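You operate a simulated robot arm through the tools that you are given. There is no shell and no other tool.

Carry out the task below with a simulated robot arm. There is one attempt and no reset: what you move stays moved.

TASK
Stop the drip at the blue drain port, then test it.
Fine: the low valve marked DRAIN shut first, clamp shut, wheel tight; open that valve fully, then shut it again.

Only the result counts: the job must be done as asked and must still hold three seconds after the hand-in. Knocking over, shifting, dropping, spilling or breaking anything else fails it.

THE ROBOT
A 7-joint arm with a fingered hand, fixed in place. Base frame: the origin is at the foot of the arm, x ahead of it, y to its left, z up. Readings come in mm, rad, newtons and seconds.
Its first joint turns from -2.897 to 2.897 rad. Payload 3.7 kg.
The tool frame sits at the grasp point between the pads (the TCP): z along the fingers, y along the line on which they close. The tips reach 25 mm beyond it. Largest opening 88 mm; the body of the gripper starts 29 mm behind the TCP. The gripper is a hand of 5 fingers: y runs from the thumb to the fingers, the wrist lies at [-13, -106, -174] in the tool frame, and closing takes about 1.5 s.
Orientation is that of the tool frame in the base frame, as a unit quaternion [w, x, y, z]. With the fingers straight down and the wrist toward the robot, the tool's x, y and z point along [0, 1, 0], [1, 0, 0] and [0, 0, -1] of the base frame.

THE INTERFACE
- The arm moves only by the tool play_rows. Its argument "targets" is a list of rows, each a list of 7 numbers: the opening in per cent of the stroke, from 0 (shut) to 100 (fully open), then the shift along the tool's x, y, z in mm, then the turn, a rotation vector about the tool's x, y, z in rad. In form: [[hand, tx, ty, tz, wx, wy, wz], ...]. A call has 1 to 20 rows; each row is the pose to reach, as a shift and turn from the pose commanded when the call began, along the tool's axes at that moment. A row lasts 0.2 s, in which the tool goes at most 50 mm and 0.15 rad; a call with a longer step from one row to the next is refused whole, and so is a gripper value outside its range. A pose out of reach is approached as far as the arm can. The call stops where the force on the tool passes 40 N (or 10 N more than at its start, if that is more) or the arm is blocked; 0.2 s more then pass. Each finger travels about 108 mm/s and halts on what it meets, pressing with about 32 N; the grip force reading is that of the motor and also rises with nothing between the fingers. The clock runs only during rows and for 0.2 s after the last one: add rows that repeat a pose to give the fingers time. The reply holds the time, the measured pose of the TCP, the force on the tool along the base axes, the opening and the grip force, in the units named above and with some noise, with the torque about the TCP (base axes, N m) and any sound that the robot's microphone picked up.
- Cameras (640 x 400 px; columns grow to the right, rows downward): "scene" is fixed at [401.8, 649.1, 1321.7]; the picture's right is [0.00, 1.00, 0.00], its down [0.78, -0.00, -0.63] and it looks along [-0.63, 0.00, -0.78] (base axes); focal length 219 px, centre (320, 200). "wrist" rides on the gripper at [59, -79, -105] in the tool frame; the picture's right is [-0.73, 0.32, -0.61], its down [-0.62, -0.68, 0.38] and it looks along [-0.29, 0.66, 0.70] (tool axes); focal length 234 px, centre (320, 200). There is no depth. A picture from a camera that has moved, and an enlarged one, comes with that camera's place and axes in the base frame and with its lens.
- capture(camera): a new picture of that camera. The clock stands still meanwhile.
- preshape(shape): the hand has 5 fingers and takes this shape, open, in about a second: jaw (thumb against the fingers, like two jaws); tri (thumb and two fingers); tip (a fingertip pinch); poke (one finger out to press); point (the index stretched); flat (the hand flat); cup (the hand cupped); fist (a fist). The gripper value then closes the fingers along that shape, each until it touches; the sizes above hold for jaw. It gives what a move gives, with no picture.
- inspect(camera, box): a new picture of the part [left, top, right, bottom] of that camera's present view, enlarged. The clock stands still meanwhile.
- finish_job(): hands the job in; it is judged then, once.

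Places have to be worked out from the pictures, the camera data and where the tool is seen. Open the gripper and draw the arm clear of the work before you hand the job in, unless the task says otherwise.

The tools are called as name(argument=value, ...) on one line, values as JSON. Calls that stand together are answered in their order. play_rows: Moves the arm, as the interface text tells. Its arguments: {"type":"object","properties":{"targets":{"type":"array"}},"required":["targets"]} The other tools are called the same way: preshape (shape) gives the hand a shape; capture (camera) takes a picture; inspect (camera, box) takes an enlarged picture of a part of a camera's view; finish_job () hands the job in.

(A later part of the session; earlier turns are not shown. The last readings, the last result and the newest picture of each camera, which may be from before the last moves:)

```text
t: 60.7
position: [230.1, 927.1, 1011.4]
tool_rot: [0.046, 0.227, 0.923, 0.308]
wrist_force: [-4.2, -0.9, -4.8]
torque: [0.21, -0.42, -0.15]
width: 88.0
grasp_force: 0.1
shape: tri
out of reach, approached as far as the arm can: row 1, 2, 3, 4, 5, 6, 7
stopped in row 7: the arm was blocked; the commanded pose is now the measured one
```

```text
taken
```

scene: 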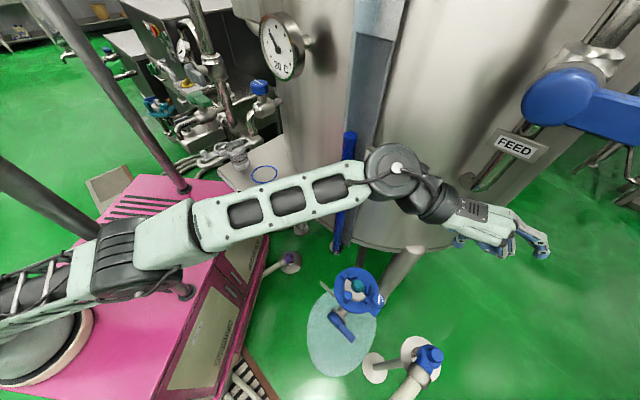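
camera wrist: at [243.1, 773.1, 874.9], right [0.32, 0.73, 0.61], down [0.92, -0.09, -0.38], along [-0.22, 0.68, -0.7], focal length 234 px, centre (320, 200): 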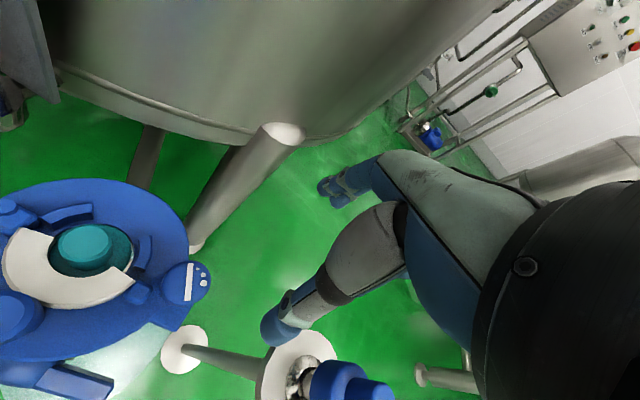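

The arm was blocked and the picture at left looks changed. I inspect both the left side and the hand before doing anything else.

inspect(camera="scene", box=[0, 100, 300, 400])

inspect(camera="scene", box=[360, 100, 580, 280])

capture(camera="wrist")

```text
1.33 times, centred on (150, 250) of scene
camera zoom: at [401.8, 649.1, 1321.7], right [0.0, 1.0, 0.0], down [0.78, 0.0, -0.63], along [-0.63, 0.0, -0.78], focal length 292 px, centre (547, 133)
```

zoom: 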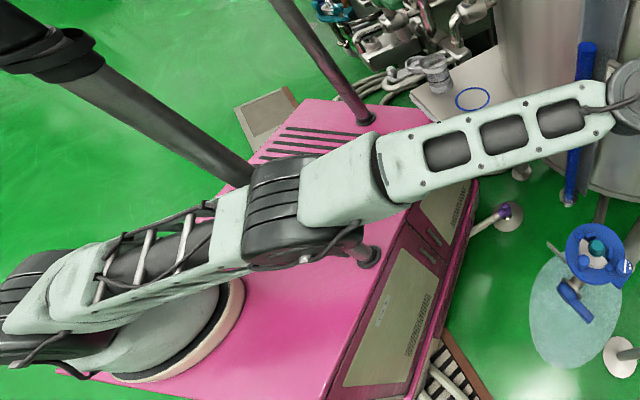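

```text
2.22 times, centred on (470, 190) of scene
camera zoom: at [401.8, 649.1, 1321.7], right [0.0, 1.0, 0.0], down [0.78, 0.0, -0.63], along [-0.63, 0.0, -0.78], focal length 487 px, centre (-13, 222)
```

zoom: 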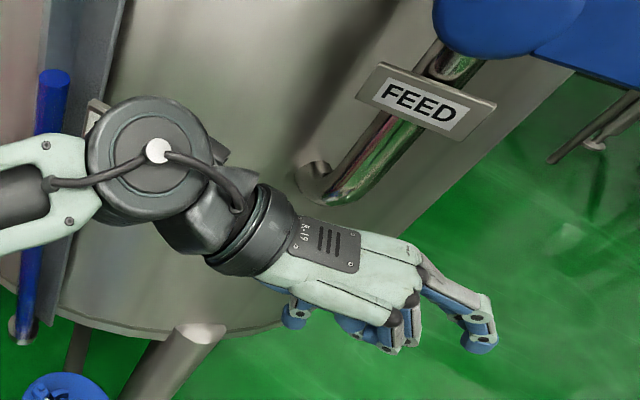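

```text
taken
camera wrist: at [123.4, 839.2, 1051.8], right [0.64, -0.43, 0.64], down [0.38, -0.55, -0.75], along [0.67, 0.72, -0.19], focal length 234 px, centre (320, 200)
```

wrist: 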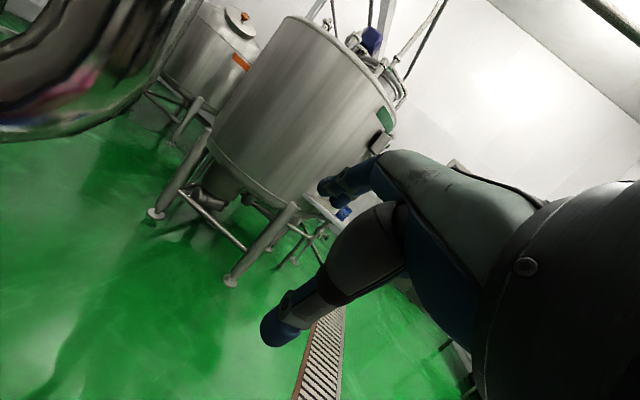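

The hand is close to the FEED pipe with a light contact force, and the machine carrying the arm has turned. I first move gently away from the pipe.

play_rows(targets=[[100, -12.7, -7.7, -1.6, 0, 0, 0], [100, -25.5, -15.4, -3.1, 0, 0, 0], [100, -38.2, -23.2, -4.7, 0, 0, 0], [100, -51, -30.9, -6.2, 0, 0, 0], [100, -63.7, -38.6, -7.8, 0, 0, 0]])

capture(camera="scene")

```text
t: 61.0
position: [165.8, 922.1, 1065.0]
tool_rot: [0.038, 0.226, 0.913, 0.338]
wrist_force: [-30.4, -4.6, -25.7]
torque: [1.63, -1.62, -1.67]
width: 87.8
grasp_force: 0.0
shape: tri
out of reach, approached as far as the arm can: row 1
stopped in row 1: the arm was blocked; the commanded pose is now the measured one
```

```text
taken
```

scene: 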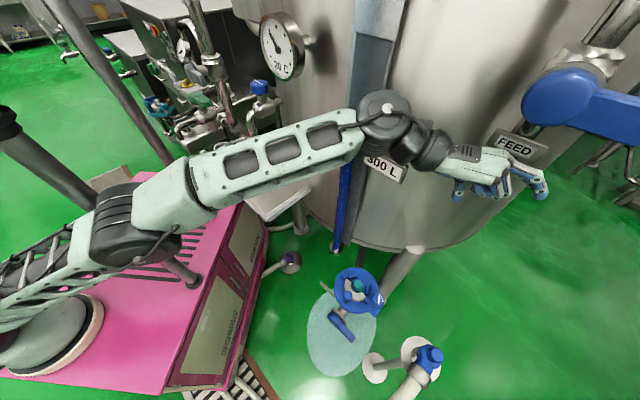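

The arm moved the wrong way and presses near the FEED tag. I look closely at the contact before choosing a retreat direction.

inspect(camera="scene", box=[400, 80, 600, 230])

capture(camera="wrist")

```text
2.67 times, centred on (500, 155) of scene
camera zoom: at [401.8, 649.1, 1321.7], right [0.0, 1.0, 0.0], down [0.78, 0.0, -0.63], along [-0.63, 0.0, -0.78], focal length 584 px, centre (-160, 320)
```

zoom: 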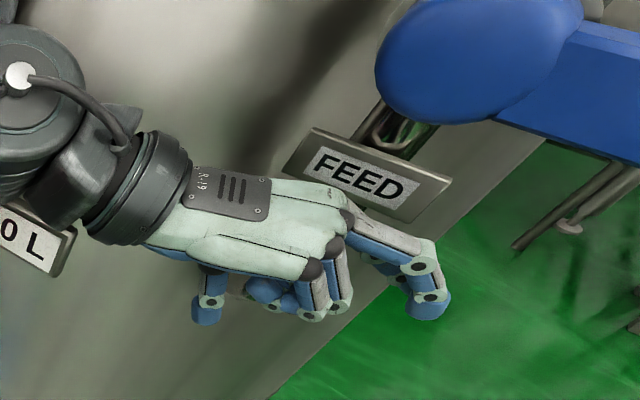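

```text
taken
camera wrist: at [60.0, 831.7, 1100.7], right [0.64, -0.47, 0.61], down [0.38, -0.5, -0.78], along [0.67, 0.73, -0.14], focal length 234 px, centre (320, 200)
```

wrist: 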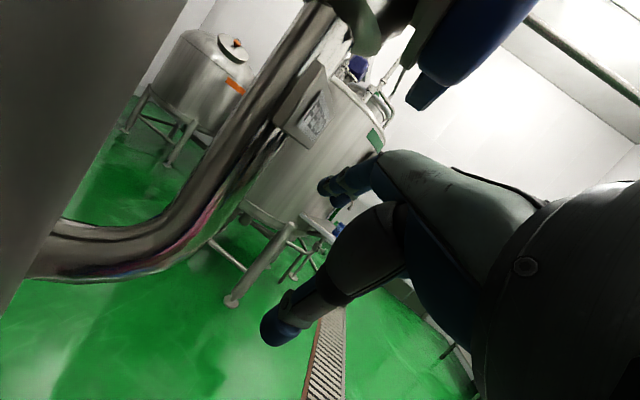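

The wrist is pressed against the tank side. A pure turn of the whole arm about its base axis (away from the tank) needs no elbow change, so I do exactly that.

play_rows(targets=[[100, -37.9, 9.7, 3.9, -0.0035, -0.0266, 0.0322], [100, -76.1, 18.2, 6.8, -0.007, -0.0531, 0.0644], [100, -114.7, 25.4, 8.5, -0.0105, -0.0797, 0.0967], [100, -153.5, 31.4, 9.3, -0.014, -0.1062, 0.1289], [100, -192.4, 36.3, 9, -0.0175, -0.1328, 0.1611]])

capture(camera="scene")

```text
t: 61.3
position: [171.7, 919.8, 1072.7]
tool_rot: [0.046, 0.259, 0.901, 0.345]
wrist_force: [-0.9, 0.6, 0.1]
torque: [-0.04, 0.02, -0.05]
width: 87.7
grasp_force: 0.0
shape: tri
stopped in row 1: the force on the tool passed its limit at 539 N (the readings are from after the stop); the commanded pose is now the measured one
```

```text
taken
```

scene: 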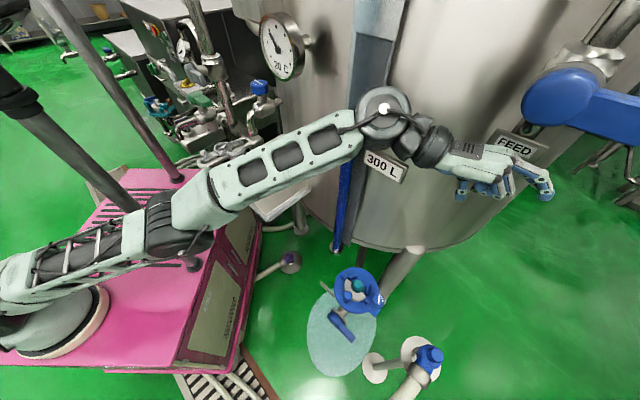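

A force spike was reported, and now the tool is free of load. I check the hand, the FEED tag and surroundings closely.

inspect(camera="scene", box=[400, 60, 620, 230])

capture(camera="wrist")

inspect(camera="scene", box=[0, 100, 300, 400])

inspect(camera="scene", box=[310, 255, 400, 345])

```text
2.35 times, centred on (510, 145) of scene
camera zoom: at [401.8, 649.1, 1321.7], right [0.0, 1.0, 0.0], down [0.78, 0.0, -0.63], along [-0.63, 0.0, -0.78], focal length 515 px, centre (-127, 329)
```

zoom: 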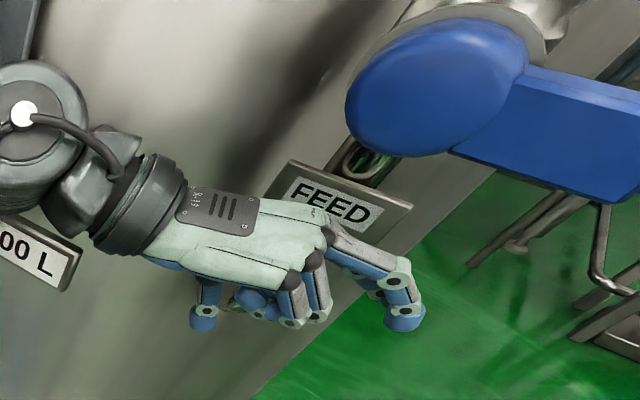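

```text
taken
camera wrist: at [59.7, 837.1, 1106.7], right [0.61, -0.52, 0.6], down [0.34, -0.51, -0.79], along [0.72, 0.68, -0.13], focal length 234 px, centre (320, 200)
```

wrist: 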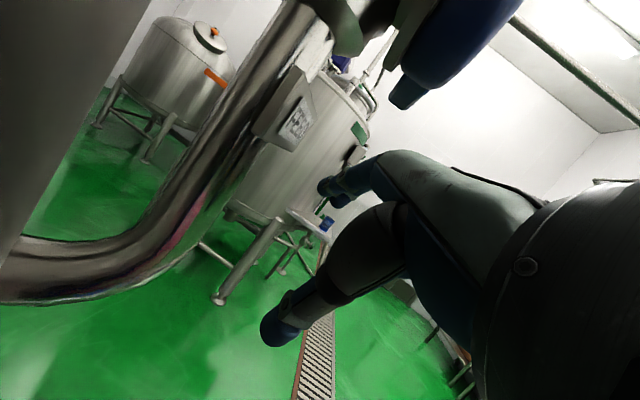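

```text
1.33 times, centred on (150, 250) of scene
camera zoom: at [401.8, 649.1, 1321.7], right [0.0, 1.0, 0.0], down [0.78, 0.0, -0.63], along [-0.63, 0.0, -0.78], focal length 292 px, centre (547, 133)
```

zoom: 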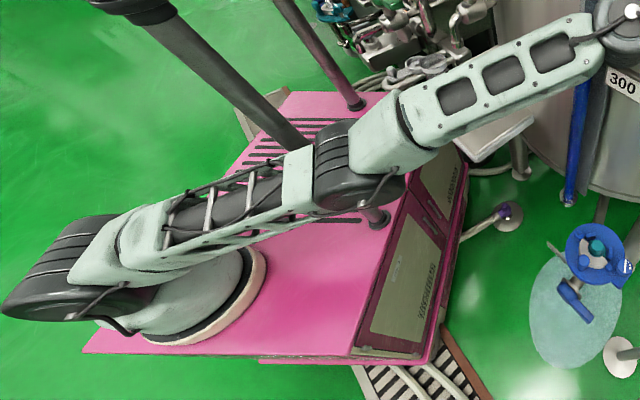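

```text
4.44 times, centred on (355, 300) of scene
camera zoom: at [401.8, 649.1, 1321.7], right [0.0, 1.0, 0.0], down [0.78, 0.0, -0.63], along [-0.63, 0.0, -0.78], focal length 973 px, centre (164, -244)
```

zoom: 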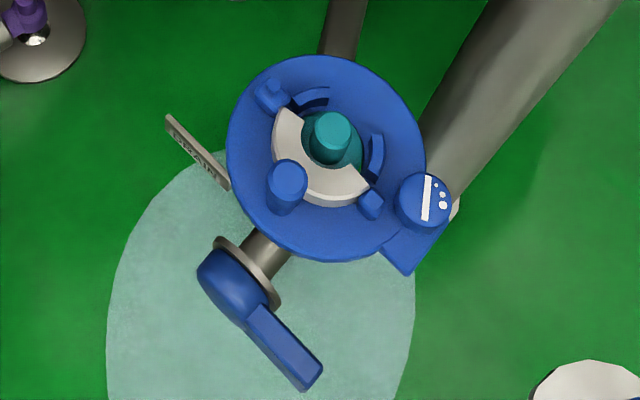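

Everything at the port looks intact and the load is gone. From the fully stretched wrist positions I fit the arm's own vertical axis at about [280, −20], so I retry the pure turn about that axis, slowly.

play_rows(targets=[[100, -10, 6.2, 4, -0.0013, -0.0085, 0.0099], [100, -20, 12.3, 7.9, -0.0025, -0.0169, 0.0199], [100, -30.2, 18.3, 11.8, -0.0038, -0.0254, 0.0298], [100, -40.4, 24.3, 15.6, -0.005, -0.0338, 0.0397]])

capture(camera="scene")

```text
t: 62.5
position: [173.5, 920.7, 1066.8]
tool_rot: [0.053, 0.262, 0.904, 0.334]
wrist_force: [-0.7, 0.3, 0.2]
torque: [0.03, -0.03, -0.01]
width: 88.2
grasp_force: 0.0
shape: tri
stopped in row 4: the arm was blocked; the commanded pose is now the measured one
```

```text
taken
```

scene: 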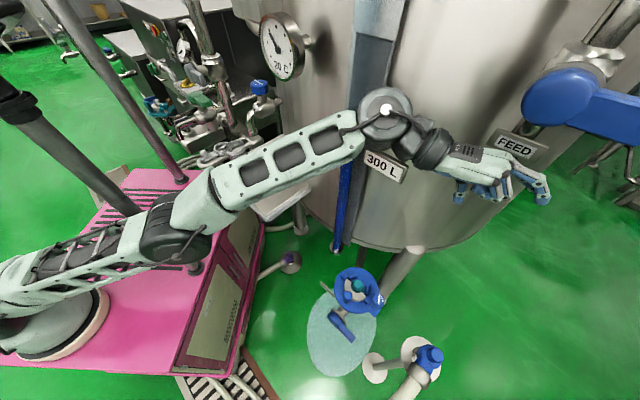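

Blocked again with no load on the tool, so some part of the arm itself is against something. I zoom in on the elbow/post area and the wrist/tank area.

inspect(camera="scene", box=[90, 170, 260, 310])

inspect(camera="scene", box=[300, 60, 480, 220])

```text
2.86 times, centred on (175, 240) of scene
camera zoom: at [401.8, 649.1, 1321.7], right [0.0, 1.0, 0.0], down [0.78, 0.0, -0.63], along [-0.63, 0.0, -0.78], focal length 626 px, centre (734, 86)
```

zoom: 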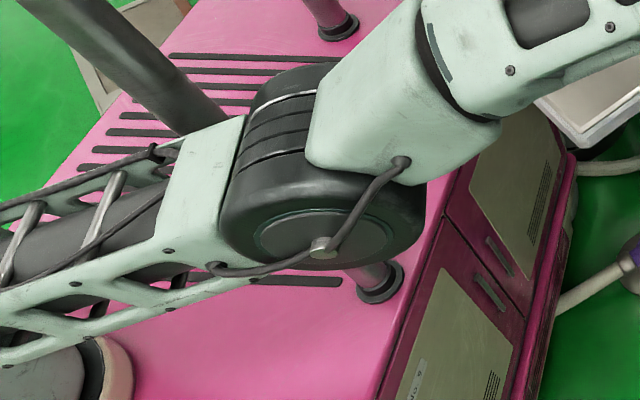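

```text
2.50 times, centred on (390, 140) of scene
camera zoom: at [401.8, 649.1, 1321.7], right [0.0, 1.0, 0.0], down [0.78, 0.0, -0.63], along [-0.63, 0.0, -0.78], focal length 547 px, centre (145, 350)
```

zoom: 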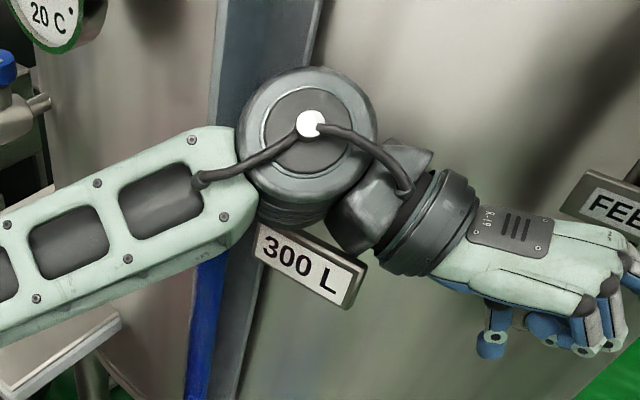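

The forearm end seems to sit right beside the top of the blue column. I test small moves to find a free direction, starting straight down.

play_rows(targets=[[100, -0.8, -6.3, 7.7, 0, 0, 0], [100, -1.6, -12.6, 15.4, 0, 0, 0]])

```text
t: 63.3
position: [178.0, 923.7, 1071.6]
tool_rot: [0.064, 0.281, 0.9, 0.327]
wrist_force: [112.2, -107.1, -58.4]
torque: [9.09, -3.8, 24.57]
width: 88.3
grasp_force: 0.1
shape: tri
out of reach, approached as far as the arm can: row 1, 2
stopped in row 2: the force on the tool passed its limit at 136 N (the readings are from after the stop); the commanded pose is now the measured one
```

Strong contact on the hand now. I look at it right away.

capture(camera="wrist")

inspect(camera="scene", box=[340, 60, 620, 260])

capture(camera="scene")

```text
taken
camera wrist: at [62.4, 848.0, 1107.1], right [0.57, -0.53, 0.62], down [0.32, -0.56, -0.77], along [0.75, 0.64, -0.15], focal length 234 px, centre (320, 200)
```

wrist: 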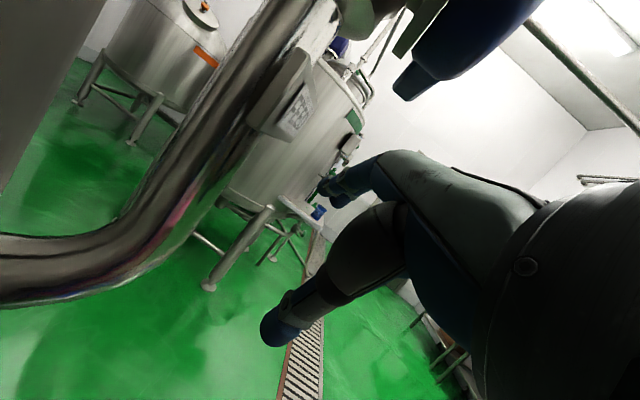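

```text
2.00 times, centred on (480, 160) of scene
camera zoom: at [401.8, 649.1, 1321.7], right [0.0, 1.0, 0.0], down [0.78, 0.0, -0.63], along [-0.63, 0.0, -0.78], focal length 438 px, centre (0, 280)
```

zoom: 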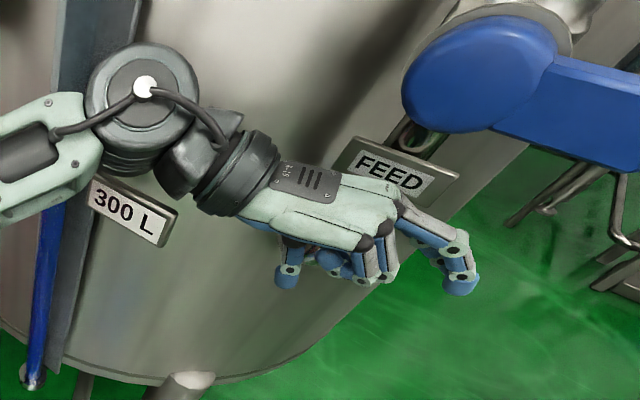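

```text
taken
```

scene: 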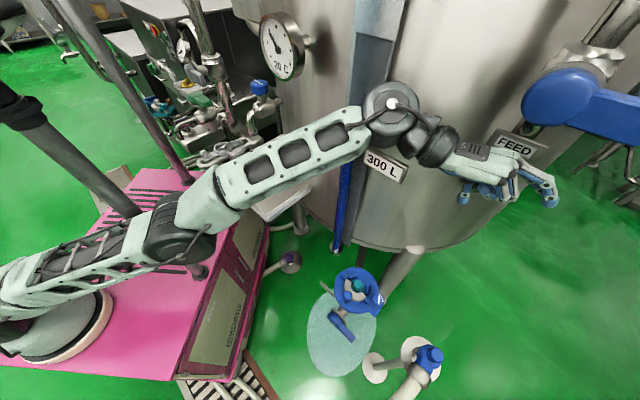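

I hold still for a moment to see whether the load relaxes.

play_rows(targets=[[100, 0, 0, 0, 0, 0, 0]])

```text
t: 63.5
position: [187.5, 917.4, 1065.4]
tool_rot: [0.076, 0.304, 0.898, 0.309]
wrist_force: [-0.3, 0.4, -1.4]
torque: [0.01, -0.07, -0.04]
width: 88.0
grasp_force: 0.1
shape: tri
stopped in row 1: the force on the tool passed its limit at 191 N (the readings are from after the stop); the commanded pose is now the measured one
```

play_rows(targets=[[100, 0, 0, 0, 0, 0, 0], [100, 0, 0, 0, 0, 0, 0]])

capture(camera="scene")

```text
t: 64.3
position: [190.9, 911.8, 1062.2]
tool_rot: [0.084, 0.311, 0.899, 0.297]
wrist_force: [0.2, 0.4, -0.1]
torque: [0.02, -0.01, 0.0]
width: 88.1
grasp_force: 0.1
shape: tri
stopped in row 2: the arm was blocked; the commanded pose is now the measured one
```

```text
taken
```

scene: 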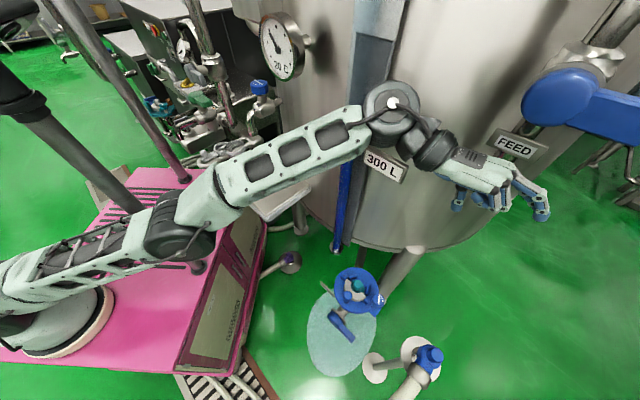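

The hand is slowly drifting away from the FEED tag with no tool load. I keep holding to let it settle.

play_rows(targets=[[100, 0, 0, 0, 0, 0, 0], [100, 0, 0, 0, 0, 0, 0], [100, 0, 0, 0, 0, 0, 0]])

```text
t: 65.3
position: [194.1, 908.4, 1057.7]
tool_rot: [0.091, 0.321, 0.9, 0.282]
wrist_force: [0.0, 0.9, 0.5]
torque: [-0.01, -0.01, -0.01]
width: 88.0
grasp_force: 0.0
shape: tri
stopped in row 3: the arm was blocked; the commanded pose is now the measured one
```

It keeps easing off in the direction away from the tank with no load. I help it along: small steps away from the tank, inward and down, with the tilt reduced.

play_rows(targets=[[100, -7.2, -4.3, 5, 0.05, 0, 0], [100, -14.3, -8.6, 10, 0.1, 0, 0], [100, -21.5, -13, 15, 0.15, 0, 0], [100, -28.7, -17.3, 20, 0.2, 0, 0], [100, -35.8, -21.6, 25, 0.25, 0, 0], [100, -43, -25.9, 29.9, 0.3, 0, 0]])

capture(camera="scene")

```text
t: 66.7
position: [169.7, 863.6, 1033.8]
tool_rot: [0.03, 0.297, 0.94, 0.167]
wrist_force: [-0.1, 1.1, 3.8]
torque: [-0.15, 0.03, -0.04]
width: 88.3
grasp_force: 0.2
shape: tri
out of reach, approached as far as the arm can: row 2, 3, 4, 5, 6
```

```text
taken
```

scene: 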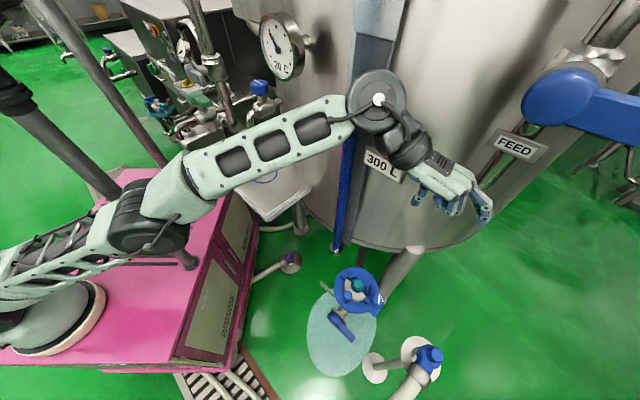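

The arm is still stretched straight. To let the elbow flex again I sweep outward-and-down, away from the tank, with the hand levelling out.

play_rows(targets=[[100, -6.7, 3.5, 16.1, 0.0214, 0, -0.0163], [100, -13.4, 6.9, 32.1, 0.0427, 0, -0.0326], [100, -20, 10.4, 48.2, 0.0641, 0, -0.0488], [100, -26.7, 13.9, 64.2, 0.0855, 0, -0.0651], [100, -33.4, 17.3, 80.3, 0.1068, 0, -0.0814], [100, -40.1, 20.8, 96.3, 0.1282, 0, -0.0977], [100, -46.7, 24.3, 112.4, 0.1495, 0, -0.1139], [100, -53.4, 27.8, 128.5, 0.1709, 0.001, -0.1302], [100, -60.1, 31.2, 144.5, 0.1923, 0.001, -0.1465], [100, -66.8, 34.7, 160.6, 0.2136, 0.001, -0.1628], [100, -73.4, 38.2, 176.6, 0.235, 0.001, -0.179], [100, -80.1, 41.6, 192.7, 0.2564, 0.001, -0.1953], [100, -86.8, 45.1, 208.7, 0.2777, 0.001, -0.2116], [100, -93.5, 48.6, 224.8, 0.2991, 0.001, -0.2279], [100, -100.1, 52, 240.8, 0.3204, 0.001, -0.2441], [100, -106.8, 55.5, 256.9, 0.3418, 0.001, -0.2604]])

capture(camera="scene")

```text
t: 67.2
position: [184.5, 870.6, 1034.1]
tool_rot: [0.027, 0.292, 0.942, 0.162]
wrist_force: [-0.7, -1.3, 1.0]
torque: [0.0, 0.01, 0.01]
width: 87.7
grasp_force: 0.1
shape: tri
out of reach, approached as far as the arm can: row 2
stopped in row 2: the force on the tool passed its limit at 66 N (the readings are from after the stop); the commanded pose is now the measured one
```

```text
taken
```

scene: 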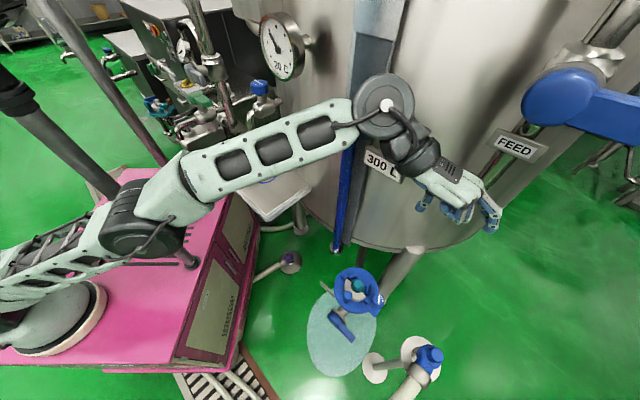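

The forearm end may be resting over the blue column, so I go sideways away from the tank first, in small steps at constant height.

play_rows(targets=[[100, -5.3, 7.5, 2.5, 0, 0, 0], [100, -10.6, 14.9, 5, 0, 0, 0], [100, -15.8, 22.4, 7.5, 0, 0, 0], [100, -21, 29.8, 10, 0, 0, 0]])

capture(camera="scene")

```text
t: 68.2
position: [220.3, 876.8, 1024.3]
tool_rot: [0.028, 0.292, 0.943, 0.161]
wrist_force: [0.2, -0.6, -0.2]
torque: [0.02, 0.01, -0.02]
width: 87.8
grasp_force: 0.0
shape: tri
out of reach, approached as far as the arm can: row 3, 4
```

```text
taken
```

scene: 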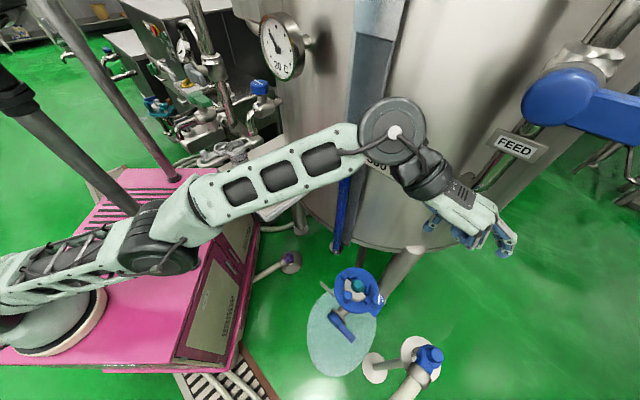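

That worked; the hand is moving clear of the tank. I continue sideways.

play_rows(targets=[[100, -10.6, 7.4, 3.9, 0, 0, 0], [100, -21.1, 14.8, 7.8, 0, 0, 0], [100, -31.7, 22.2, 11.7, 0, 0, 0], [100, -42.3, 29.6, 15.6, 0, 0, 0], [100, -52.8, 37, 19.5, 0, 0, 0], [100, -63.4, 44.4, 23.4, 0, 0, 0]])

capture(camera="scene")

```text
t: 69.5
position: [299.9, 886.6, 1014.5]
tool_rot: [0.028, 0.292, 0.943, 0.16]
wrist_force: [-0.5, -0.5, 0.5]
torque: [-0.03, 0.02, 0.01]
width: 88.1
grasp_force: 0.1
shape: tri
out of reach, approached as far as the arm can: row 4, 5, 6
```

```text
taken
```

scene: 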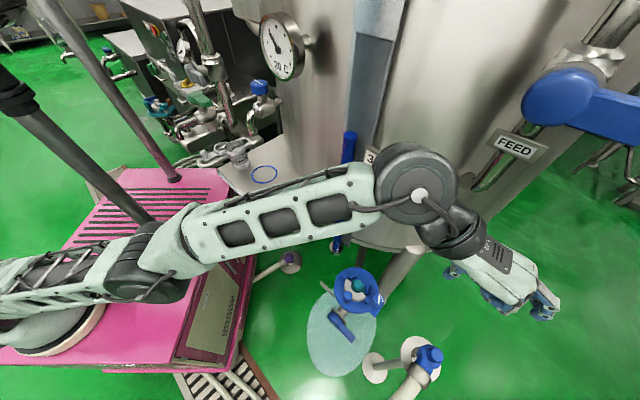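

Clear of the tank now. Next I sweep outward and down so the elbow can start flexing in its normal direction.

play_rows(targets=[[100, 4.1, 1.6, 16.2, 0, 0, 0], [100, 8.2, 3.2, 32.5, 0, 0, 0], [100, 12.3, 4.8, 48.7, 0, 0, 0], [100, 16.5, 6.4, 64.9, 0, 0, 0], [100, 20.6, 8, 81.1, 0, 0, 0], [100, 24.7, 9.6, 97.3, 0, 0, 0], [100, 28.8, 11.2, 113.6, 0, 0, 0], [100, 32.9, 12.8, 129.8, 0, 0, 0], [100, 37, 14.4, 146, 0, 0, 0], [100, 41.2, 16, 162.2, 0, 0, 0], [100, 45.3, 17.6, 178.5, 0, 0, 0], [100, 49.4, 19.2, 194.7, 0, 0, 0]])

capture(camera="scene")

```text
t: 72.2
position: [316.1, 935.1, 847.0]
tool_rot: [0.028, 0.292, 0.943, 0.16]
wrist_force: [-0.2, -0.2, -1.1]
torque: [-0.01, -0.02, -0.02]
width: 87.9
grasp_force: 0.0
shape: tri
out of reach, approached as far as the arm can: row 3, 4, 5, 6, 7, 8, 9, 10, 11, 12
```

```text
taken
```

scene: 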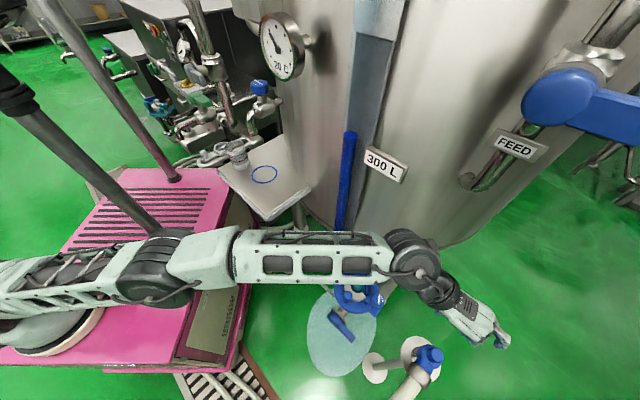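

Free space here and nothing disturbed. Now I try an inward move combined with lowering, to see if the elbow flexes.

play_rows(targets=[[100, -8.8, -14.9, 5.2, 0, 0, 0], [100, -17.6, -29.7, 10.4, 0, 0, 0], [100, -26.4, -44.6, 15.6, 0, 0, 0], [100, -35.2, -59.4, 20.8, 0, 0, 0], [100, -44, -74.3, 26, 0, 0, 0]])

```text
t: 73.3
position: [316.8, 857.5, 798.4]
tool_rot: [0.027, 0.291, 0.943, 0.16]
wrist_force: [-0.1, 1.2, 0.0]
torque: [0.0, -0.02, -0.04]
width: 87.6
grasp_force: 0.2
shape: tri
```

The elbow flexes again and the arm follows exactly. I now move back above the wheel at θ ≈ 130°, level, keeping away from full stretch.

play_rows(targets=[[100, 4.7, -8.7, -0.8, 0.0304, 0.0173, -0.1284], [100, 9.5, -17.4, -1.5, 0.0608, 0.0345, -0.2568], [100, 14.2, -26.1, -2.3, 0.0913, 0.0518, -0.3852], [100, 19, -34.8, -3, 0.1217, 0.069, -0.5136], [100, 23.7, -43.5, -3.8, 0.1521, 0.0863, -0.642], [100, 28.4, -52.2, -4.6, 0.1825, 0.1036, -0.7705], [100, 33.2, -60.9, -5.3, 0.2129, 0.1208, -0.8989], [100, 37.9, -69.6, -6.1, 0.2434, 0.1381, -1.0273], [100, 42.7, -78.3, -6.8, 0.2738, 0.1553, -1.1557], [100, 47.4, -87, -7.6, 0.3042, 0.1726, -1.2841]])

capture(camera="wrist")

capture(camera="scene")

```text
t: 75.5
position: [228.9, 816.4, 780.9]
tool_rot: [0.001, -0.343, 0.939, -0.001]
wrist_force: [0.2, -0.5, 0.4]
torque: [0.02, -0.01, 0.04]
width: 88.1
grasp_force: 0.1
shape: tri
```

```text
taken
camera wrist: at [235.1, 717.5, 884.8], right [0.35, 0.72, 0.61], down [0.92, -0.12, -0.38], along [-0.2, 0.69, -0.7], focal length 234 px, centre (320, 200)
```

wrist: 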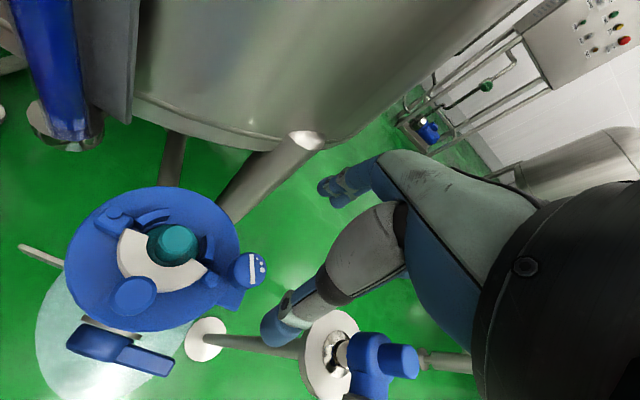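

```text
taken
```

scene: 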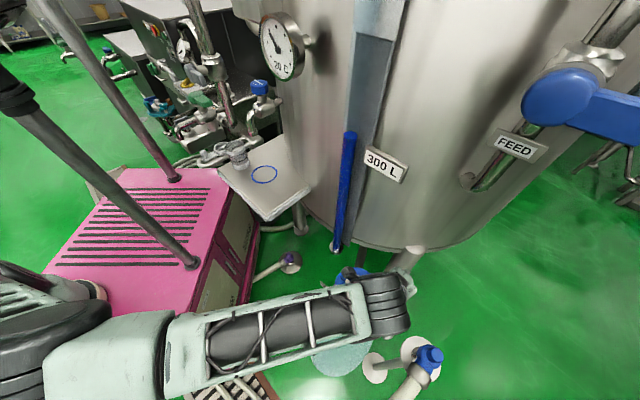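

Back above the wheel with a healthy arm pose and the scene unchanged. I zoom in to refine the wheel's position.

inspect(camera="wrist", box=[200, 220, 300, 310])

```text
4.44 times, centred on (250, 265) of wrist
camera zoom: at [235.1, 717.5, 884.8], right [0.35, 0.72, 0.61], down [0.92, -0.12, -0.38], along [-0.2, 0.69, -0.7], focal length 1041 px, centre (631, -89)
```

zoom: 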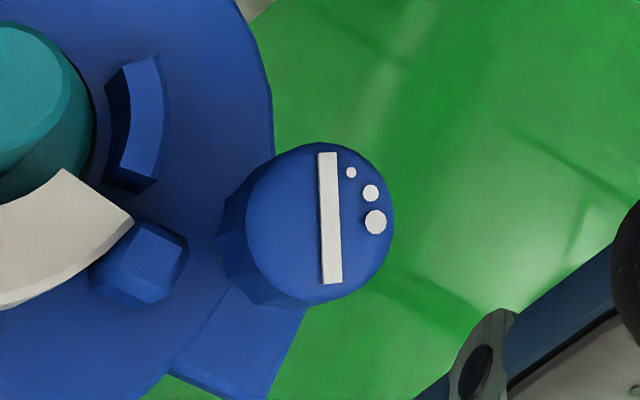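

Wheel centre confirmed at about [229, 814.5], radius 16 mm. I descend with the fingers open to z = 700 and check alignment.

play_rows(targets=[[100, 0.5, -0.5, 20, 0, 0, 0], [100, 1, -1, 40, 0, 0, 0], [100, 1, -1, 60, 0, 0, 0], [100, 1, -1, 80, 0, 0, 0]])

capture(camera="wrist")

```text
t: 76.5
position: [229.9, 813.7, 699.5]
tool_rot: [0.0, -0.342, 0.94, -0.001]
wrist_force: [-0.2, 0.1, -0.3]
torque: [-0.01, 0.0, -0.01]
width: 87.8
grasp_force: 0.0
shape: tri
```

```text
taken
camera wrist: at [234.6, 715.2, 803.7], right [0.35, 0.71, 0.61], down [0.92, -0.12, -0.38], along [-0.2, 0.69, -0.7], focal length 234 px, centre (320, 200)
```

wrist: 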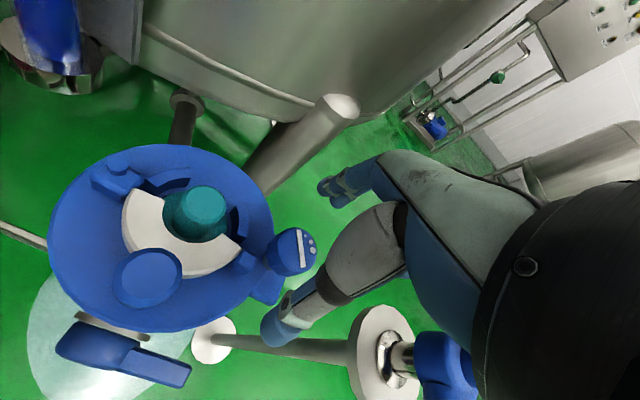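

Aligned; the wheel lies between thumb and fingers. I lower to z ≈ 669 and look again before closing.

play_rows(targets=[[100, 0, 0, 10, 0, 0, 0], [100, 0, 0, 20, 0, 0, 0], [100, 0, 0, 30.5, 0, 0, 0]])

inspect(camera="wrist", box=[220, 140, 420, 340])

```text
t: 77.3
position: [228.8, 813.7, 668.7]
tool_rot: [0.0, -0.34, 0.94, 0.0]
wrist_force: [0.1, 0.2, -0.9]
torque: [-0.03, -0.01, 0.01]
width: 88.0
grasp_force: 0.1
shape: tri
```

```text
2.00 times, centred on (320, 240) of wrist
camera zoom: at [235.1, 715.8, 774.1], right [0.35, 0.71, 0.61], down [0.92, -0.12, -0.38], along [-0.2, 0.69, -0.7], focal length 468 px, centre (320, 120)
```

zoom: 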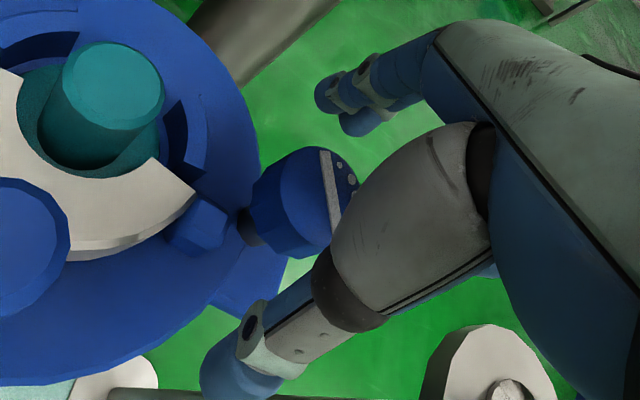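

The wheel is between thumb and fingers with no contact. I close the hand on it.

play_rows(targets=[[60, 0, 0, 0, 0, 0, 0], [40, 0, 0, 0, 0, 0, 0], [20, 0, 0, 0, 0, 0, 0], [0, 0, 0, 0, 0, 0, 0], [0, 0, 0, 0, 0, 0, 0], [0, 0, 0, 0, 0, 0, 0], [0, 0, 0, 0, 0, 0, 0]])

inspect(camera="wrist", box=[220, 140, 420, 340])

```text
t: 79.0
position: [229.0, 814.9, 668.7]
tool_rot: [0.001, -0.341, 0.94, -0.001]
wrist_force: [-2.5, -0.9, -1.3]
torque: [0.0, 0.1, 0.03]
width: 26.1
grasp_force: 31.9
shape: tri
```

```text
2.00 times, centred on (320, 240) of wrist
camera zoom: at [235.0, 715.7, 773.9], right [0.35, 0.71, 0.61], down [0.92, -0.12, -0.38], along [-0.2, 0.69, -0.7], focal length 468 px, centre (320, 120)
```

zoom: 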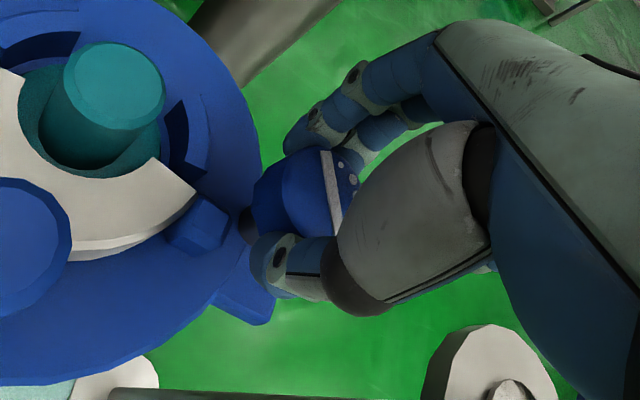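

Firm grip on the wheel (26 mm, 32 N). I turn it clockwise in a first short stroke and read the torque.

play_rows(targets=[[0, 0, 0, 0, 0, 0, 0.1], [0, 0, 0, 0, 0, 0, 0.2], [0, 0, 0, 0, 0, 0, 0.3], [0, 0, 0, 0, 0, 0, 0.4], [0, 0, 0, 0, 0, 0, 0.5]])

inspect(camera="wrist", box=[220, 140, 420, 340])

```text
t: 80.2
position: [227.6, 813.6, 669.9]
tool_rot: [0.0, -0.097, 0.995, -0.001]
wrist_force: [-7.4, 2.0, -3.0]
torque: [0.06, 0.17, 0.02]
width: 25.8
grasp_force: 32.2
shape: tri
```

```text
2.00 times, centred on (320, 240) of wrist
camera zoom: at [186.8, 724.8, 774.1], right [0.65, 0.46, 0.61], down [0.74, -0.55, -0.38], along [0.16, 0.7, -0.7], focal length 468 px, centre (320, 120)
```

zoom: 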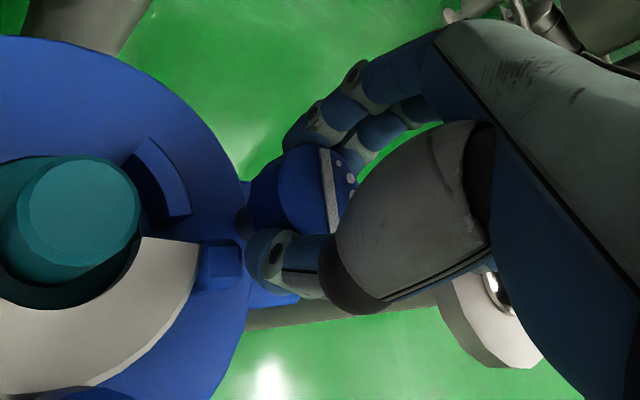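

The wheel turns with the hand with almost no torque so far. I continue clockwise.

play_rows(targets=[[0, 1, 0.2, 0, 0, 0, 0.1], [0, 2, 0.4, 0, 0, 0, 0.2], [0, 2, 0.4, 0, 0, 0, 0.3], [0, 2, 0.4, 0, 0, 0, 0.4], [0, 2, 0.4, 0, 0, 0, 0.5], [0, 2, 0.4, 0, 0, 0, 0.6], [0, 2, 0.4, 0, 0, 0, 0.7], [0, 2, 0.4, 0, 0, 0, 0.8]])

inspect(camera="wrist", box=[220, 140, 420, 340])

```text
t: 82.0
position: [228.1, 814.0, 669.8]
tool_rot: [0.001, 0.298, 0.955, 0.0]
wrist_force: [-6.4, 1.4, -0.1]
torque: [0.03, 0.16, 0.0]
width: 25.6
grasp_force: 32.5
shape: tri
```

```text
2.00 times, centred on (320, 240) of wrist
camera zoom: at [134.4, 782.4, 773.8], right [0.78, -0.15, 0.61], down [0.13, -0.92, -0.38], along [0.61, 0.37, -0.7], focal length 468 px, centre (320, 120)
```

zoom: 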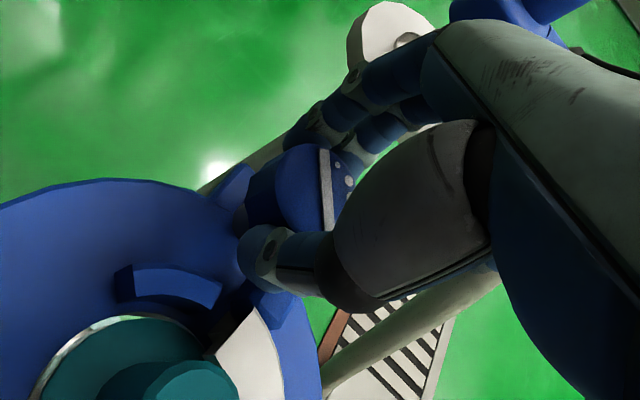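

Turned about 75° so far with no resistance. A little further in this stroke, to θ ≈ 35°.

play_rows(targets=[[0, 0, 0, 0, 0, 0, 0.09], [0, 0, 0, 0, 0, 0, 0.18], [0, 0, 0, 0, 0, 0, 0.27], [0, 0, 0, 0, 0, 0, 0.35]])

inspect(camera="wrist", box=[180, 140, 420, 380])

capture(camera="scene")

```text
t: 83.0
position: [237.8, 814.8, 671.8]
tool_rot: [-0.005, 0.463, 0.886, 0.0]
wrist_force: [-28.6, -1.7, -17.5]
torque: [-0.12, 0.23, 0.23]
width: 20.8
grasp_force: 32.4
shape: tri
```

```text
1.67 times, centred on (300, 260) of wrist
camera zoom: at [141.3, 817.7, 777.4], right [0.69, -0.41, 0.6], down [-0.21, -0.9, -0.38], along [0.7, 0.14, -0.7], focal length 390 px, centre (353, 100)
```

zoom: 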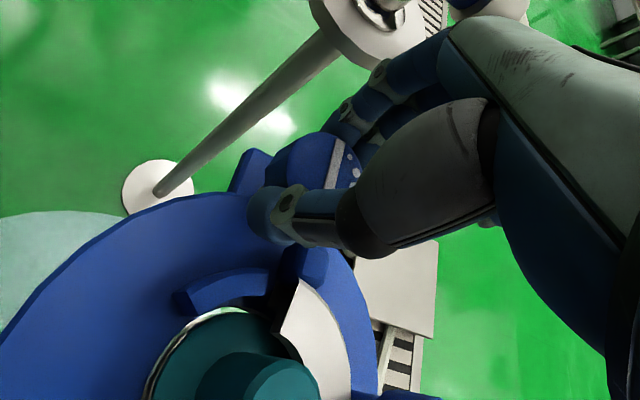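

```text
taken
```

scene: 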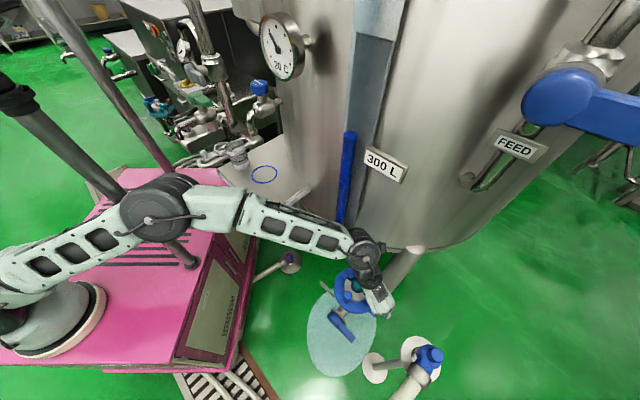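

The arm starts to deviate at this yaw (28 N sideways), so this is the end of the stroke. I open the hand to let go of the wheel.

play_rows(targets=[[30, 0, 0, 0, 0, 0, 0], [60, 0, 0, 0, 0, 0, 0], [100, 0, 0, 0, 0, 0, 0], [100, 0, 0, 0, 0, 0, 0], [100, 0, 0, 0, 0, 0, 0]])

inspect(camera="wrist", box=[180, 140, 420, 380])

```text
t: 84.2
position: [240.7, 815.1, 670.7]
tool_rot: [-0.003, 0.464, 0.886, -0.001]
wrist_force: [-0.3, -0.3, 0.2]
torque: [-0.02, 0.01, 0.04]
width: 88.0
grasp_force: 0.1
shape: tri
```

```text
1.67 times, centred on (300, 260) of wrist
camera zoom: at [144.1, 817.5, 776.0], right [0.68, -0.41, 0.6], down [-0.21, -0.9, -0.38], along [0.7, 0.14, -0.7], focal length 390 px, centre (353, 100)
```

zoom: 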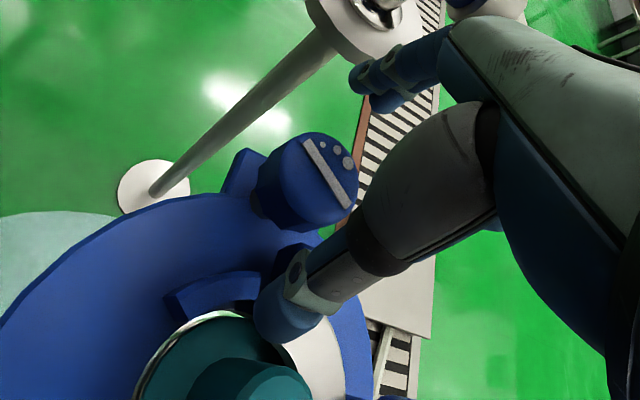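

The wheel's bar shows it has turned clockwise about 78°. I rise clear, swing the hand back to θ ≈ 128° and check position for the next grip.

play_rows(targets=[[100, 0, 0, -20, 0, 0, 0], [100, 0, 0, -40, 0, 0, -0.05], [100, 0, 0, -45, 0, 0, -0.18], [100, 0, 0, -45, 0, 0, -0.32], [100, 0, 0, -45, 0, 0, -0.46], [100, 0, 0, -45, 0, 0, -0.6], [100, 0, 0, -45, 0, 0, -0.74], [100, 0, 0, -45, 0, 0, -0.88], [100, 0, 0, -45, 0, 0, -1.02], [100, 0, 0, -45, 0, 0, -1.16], [100, 0, 0, -45, 0, 0, -1.3], [100, 0, 0, -45, 0, 0, -1.44], [100, 0, 0, -45, 0, 0, -1.58]])

capture(camera="wrist")

```text
t: 87.0
position: [227.9, 814.6, 713.9]
tool_rot: [0.0, -0.309, 0.951, -0.001]
wrist_force: [0.5, 0.9, 0.5]
torque: [0.01, -0.02, 0.0]
width: 87.8
grasp_force: 0.0
shape: tri
```

```text
taken
camera wrist: at [226.7, 715.8, 819.3], right [0.4, 0.69, 0.61], down [0.91, -0.19, -0.38], along [-0.15, 0.7, -0.7], focal length 234 px, centre (320, 200)
```

wrist: 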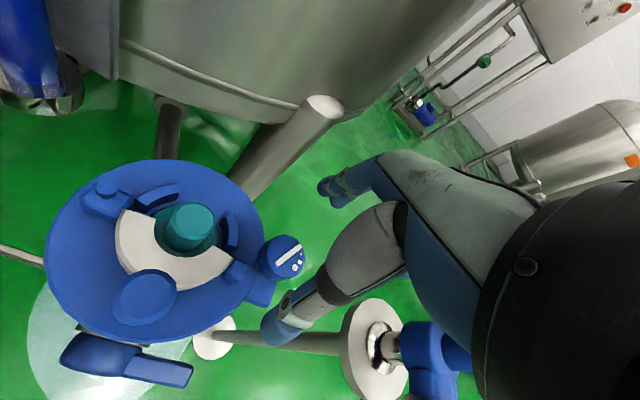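

The arm is back in place at θ ≈ 126°. I go down and grip the wheel again.

play_rows(targets=[[100, -0.6, -0.5, 15, 0, 0, 0], [100, -0.6, -0.5, 30, 0, 0, 0], [100, -0.6, -0.5, 45.5, 0, 0, 0], [70, -0.6, -0.5, 45.5, 0, 0, 0], [40, -0.6, -0.5, 45.5, 0, 0, 0], [0, -0.6, -0.5, 45.5, 0, 0, 0], [0, -0.6, -0.5, 45.5, 0, 0, 0], [0, -0.6, -0.5, 45.5, 0, 0, 0], [0, -0.6, -0.5, 45.5, 0, 0, 0], [0, -0.6, -0.5, 45.5, 0, 0, 0]])

inspect(camera="wrist", box=[220, 140, 420, 340])

```text
t: 89.2
position: [227.2, 812.0, 667.6]
tool_rot: [0.001, -0.308, 0.951, -0.001]
wrist_force: [-0.6, -1.9, -1.0]
torque: [-0.02, 0.05, -0.01]
width: 25.3
grasp_force: 32.5
shape: tri
```

```text
2.00 times, centred on (320, 240) of wrist
camera zoom: at [226.1, 714.4, 773.1], right [0.4, 0.69, 0.61], down [0.91, -0.19, -0.38], along [-0.15, 0.7, -0.7], focal length 468 px, centre (320, 120)
```

zoom: 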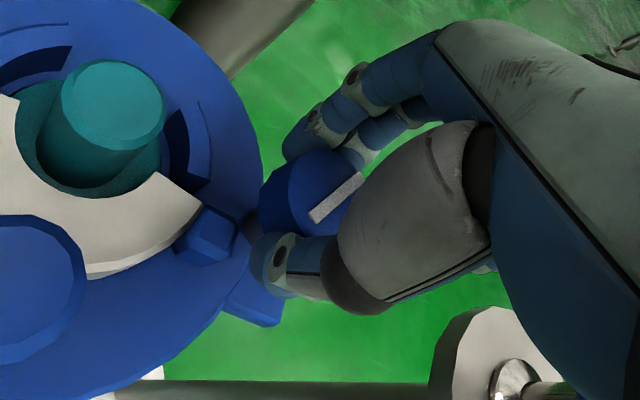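

Gripped again. I turn clockwise through the second stroke, to θ ≈ 46°, watching the torque.

play_rows(targets=[[0, 0, 0, 0, 0, 0, 0.1], [0, 0, 0, 0, 0, 0, 0.2], [0, 0, 0, 0, 0, 0, 0.3], [0, 0, 0, 0, 0, 0, 0.4], [0, 0, 0, 0, 0, 0, 0.5], [0, 0, 0, 0, 0, 0, 0.6], [0, 0, 0, 0, 0, 0, 0.7]])

inspect(camera="wrist", box=[220, 140, 420, 340])

```text
t: 90.8
position: [227.5, 814.3, 668.2]
tool_rot: [0.0, 0.038, 0.999, -0.001]
wrist_force: [-8.2, 2.6, -4.6]
torque: [0.07, 0.12, -0.01]
width: 25.2
grasp_force: 31.9
shape: tri
```

```text
2.00 times, centred on (320, 240) of wrist
camera zoom: at [163.9, 739.7, 773.3], right [0.75, 0.27, 0.61], down [0.57, -0.73, -0.38], along [0.34, 0.63, -0.7], focal length 468 px, centre (320, 120)
```

zoom: 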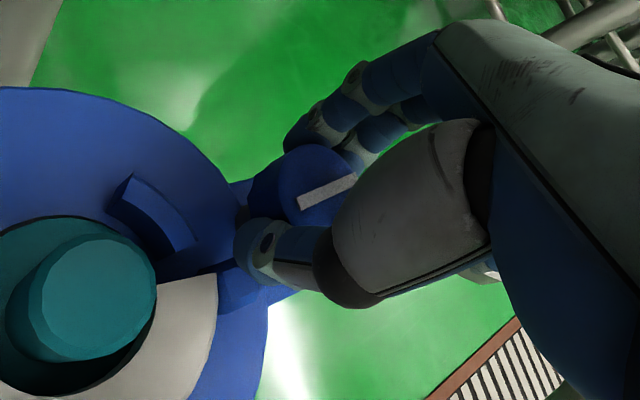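

play_rows(targets=[[0, 0, 0, 0, 0, 0, 0.1], [0, 0, 0, 0, 0, 0, 0.2], [0, 0, 0, 0, 0, 0, 0.3], [0, 0, 0, 0, 0, 0, 0.4], [0, 0, 0, 0, 0, 0, 0.5], [0, 0, 0, 0, 0, 0, 0.6], [0, 0, 0, 0, 0, 0, 0.68]])

inspect(camera="wrist", box=[220, 140, 420, 340])

```text
t: 92.3
position: [236.4, 814.3, 669.3]
tool_rot: [-0.001, 0.372, 0.928, 0.0]
wrist_force: [-22.1, -10.7, -4.3]
torque: [-0.19, 0.41, 0.18]
width: 21.6
grasp_force: 32.0
shape: tri
```

```text
2.00 times, centred on (320, 240) of wrist
camera zoom: at [139.3, 797.1, 775.0], right [0.75, -0.27, 0.61], down [-0.02, -0.92, -0.38], along [0.66, 0.27, -0.7], focal length 468 px, centre (320, 120)
```

zoom: 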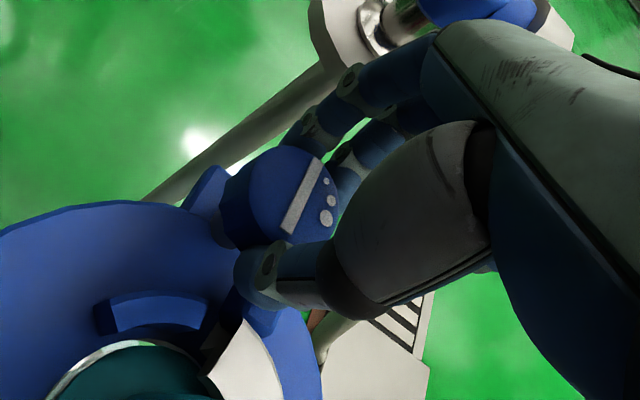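

The wheel has now turned about 140° in total; the arm deviates again near this yaw. I release, rise and swing back for another stroke.

play_rows(targets=[[40, 0, 0, 0, 0, 0, 0], [80, 0, 0, 0, 0, 0, 0], [100, 0, 0, 0, 0, 0, 0], [100, 0, 0, 0, 0, 0, 0], [100, 0, 0, -20, 0, 0, 0], [100, 0, 0, -40, 0, 0, -0.08], [100, 0, 0, -45, 0, 0, -0.22], [100, 0, 0, -45, 0, 0, -0.36], [100, 0, 0, -45, 0, 0, -0.5], [100, 0, 0, -45, 0, 0, -0.64], [100, 0, 0, -45, 0, 0, -0.78], [100, 0, 0, -45, 0, 0, -0.92], [100, 0, 0, -45, 0, 0, -1.06], [100, 0, 0, -45, 0, 0, -1.2], [100, 0, 0, -45, 0, 0, -1.34], [100, 0, 0, -45, 0, 0, -1.46]])

capture(camera="wrist")

```text
t: 95.8
position: [228.4, 814.4, 714.7]
tool_rot: [0.001, -0.346, 0.938, 0.0]
wrist_force: [-0.6, -0.3, 0.0]
torque: [0.01, 0.02, 0.02]
width: 87.8
grasp_force: 0.1
shape: tri
```

```text
taken
camera wrist: at [235.2, 715.6, 818.7], right [0.34, 0.72, 0.61], down [0.92, -0.11, -0.38], along [-0.21, 0.69, -0.7], focal length 234 px, centre (320, 200)
```

wrist: 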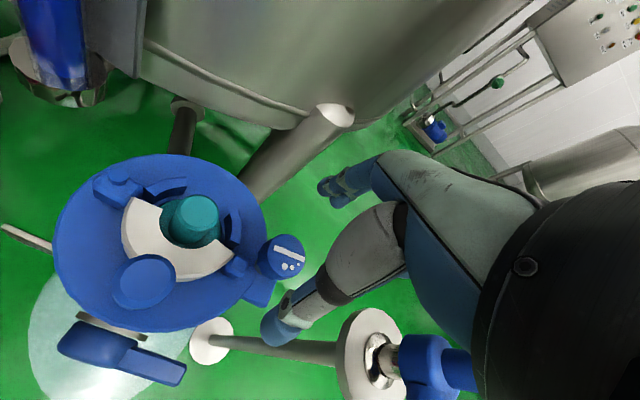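

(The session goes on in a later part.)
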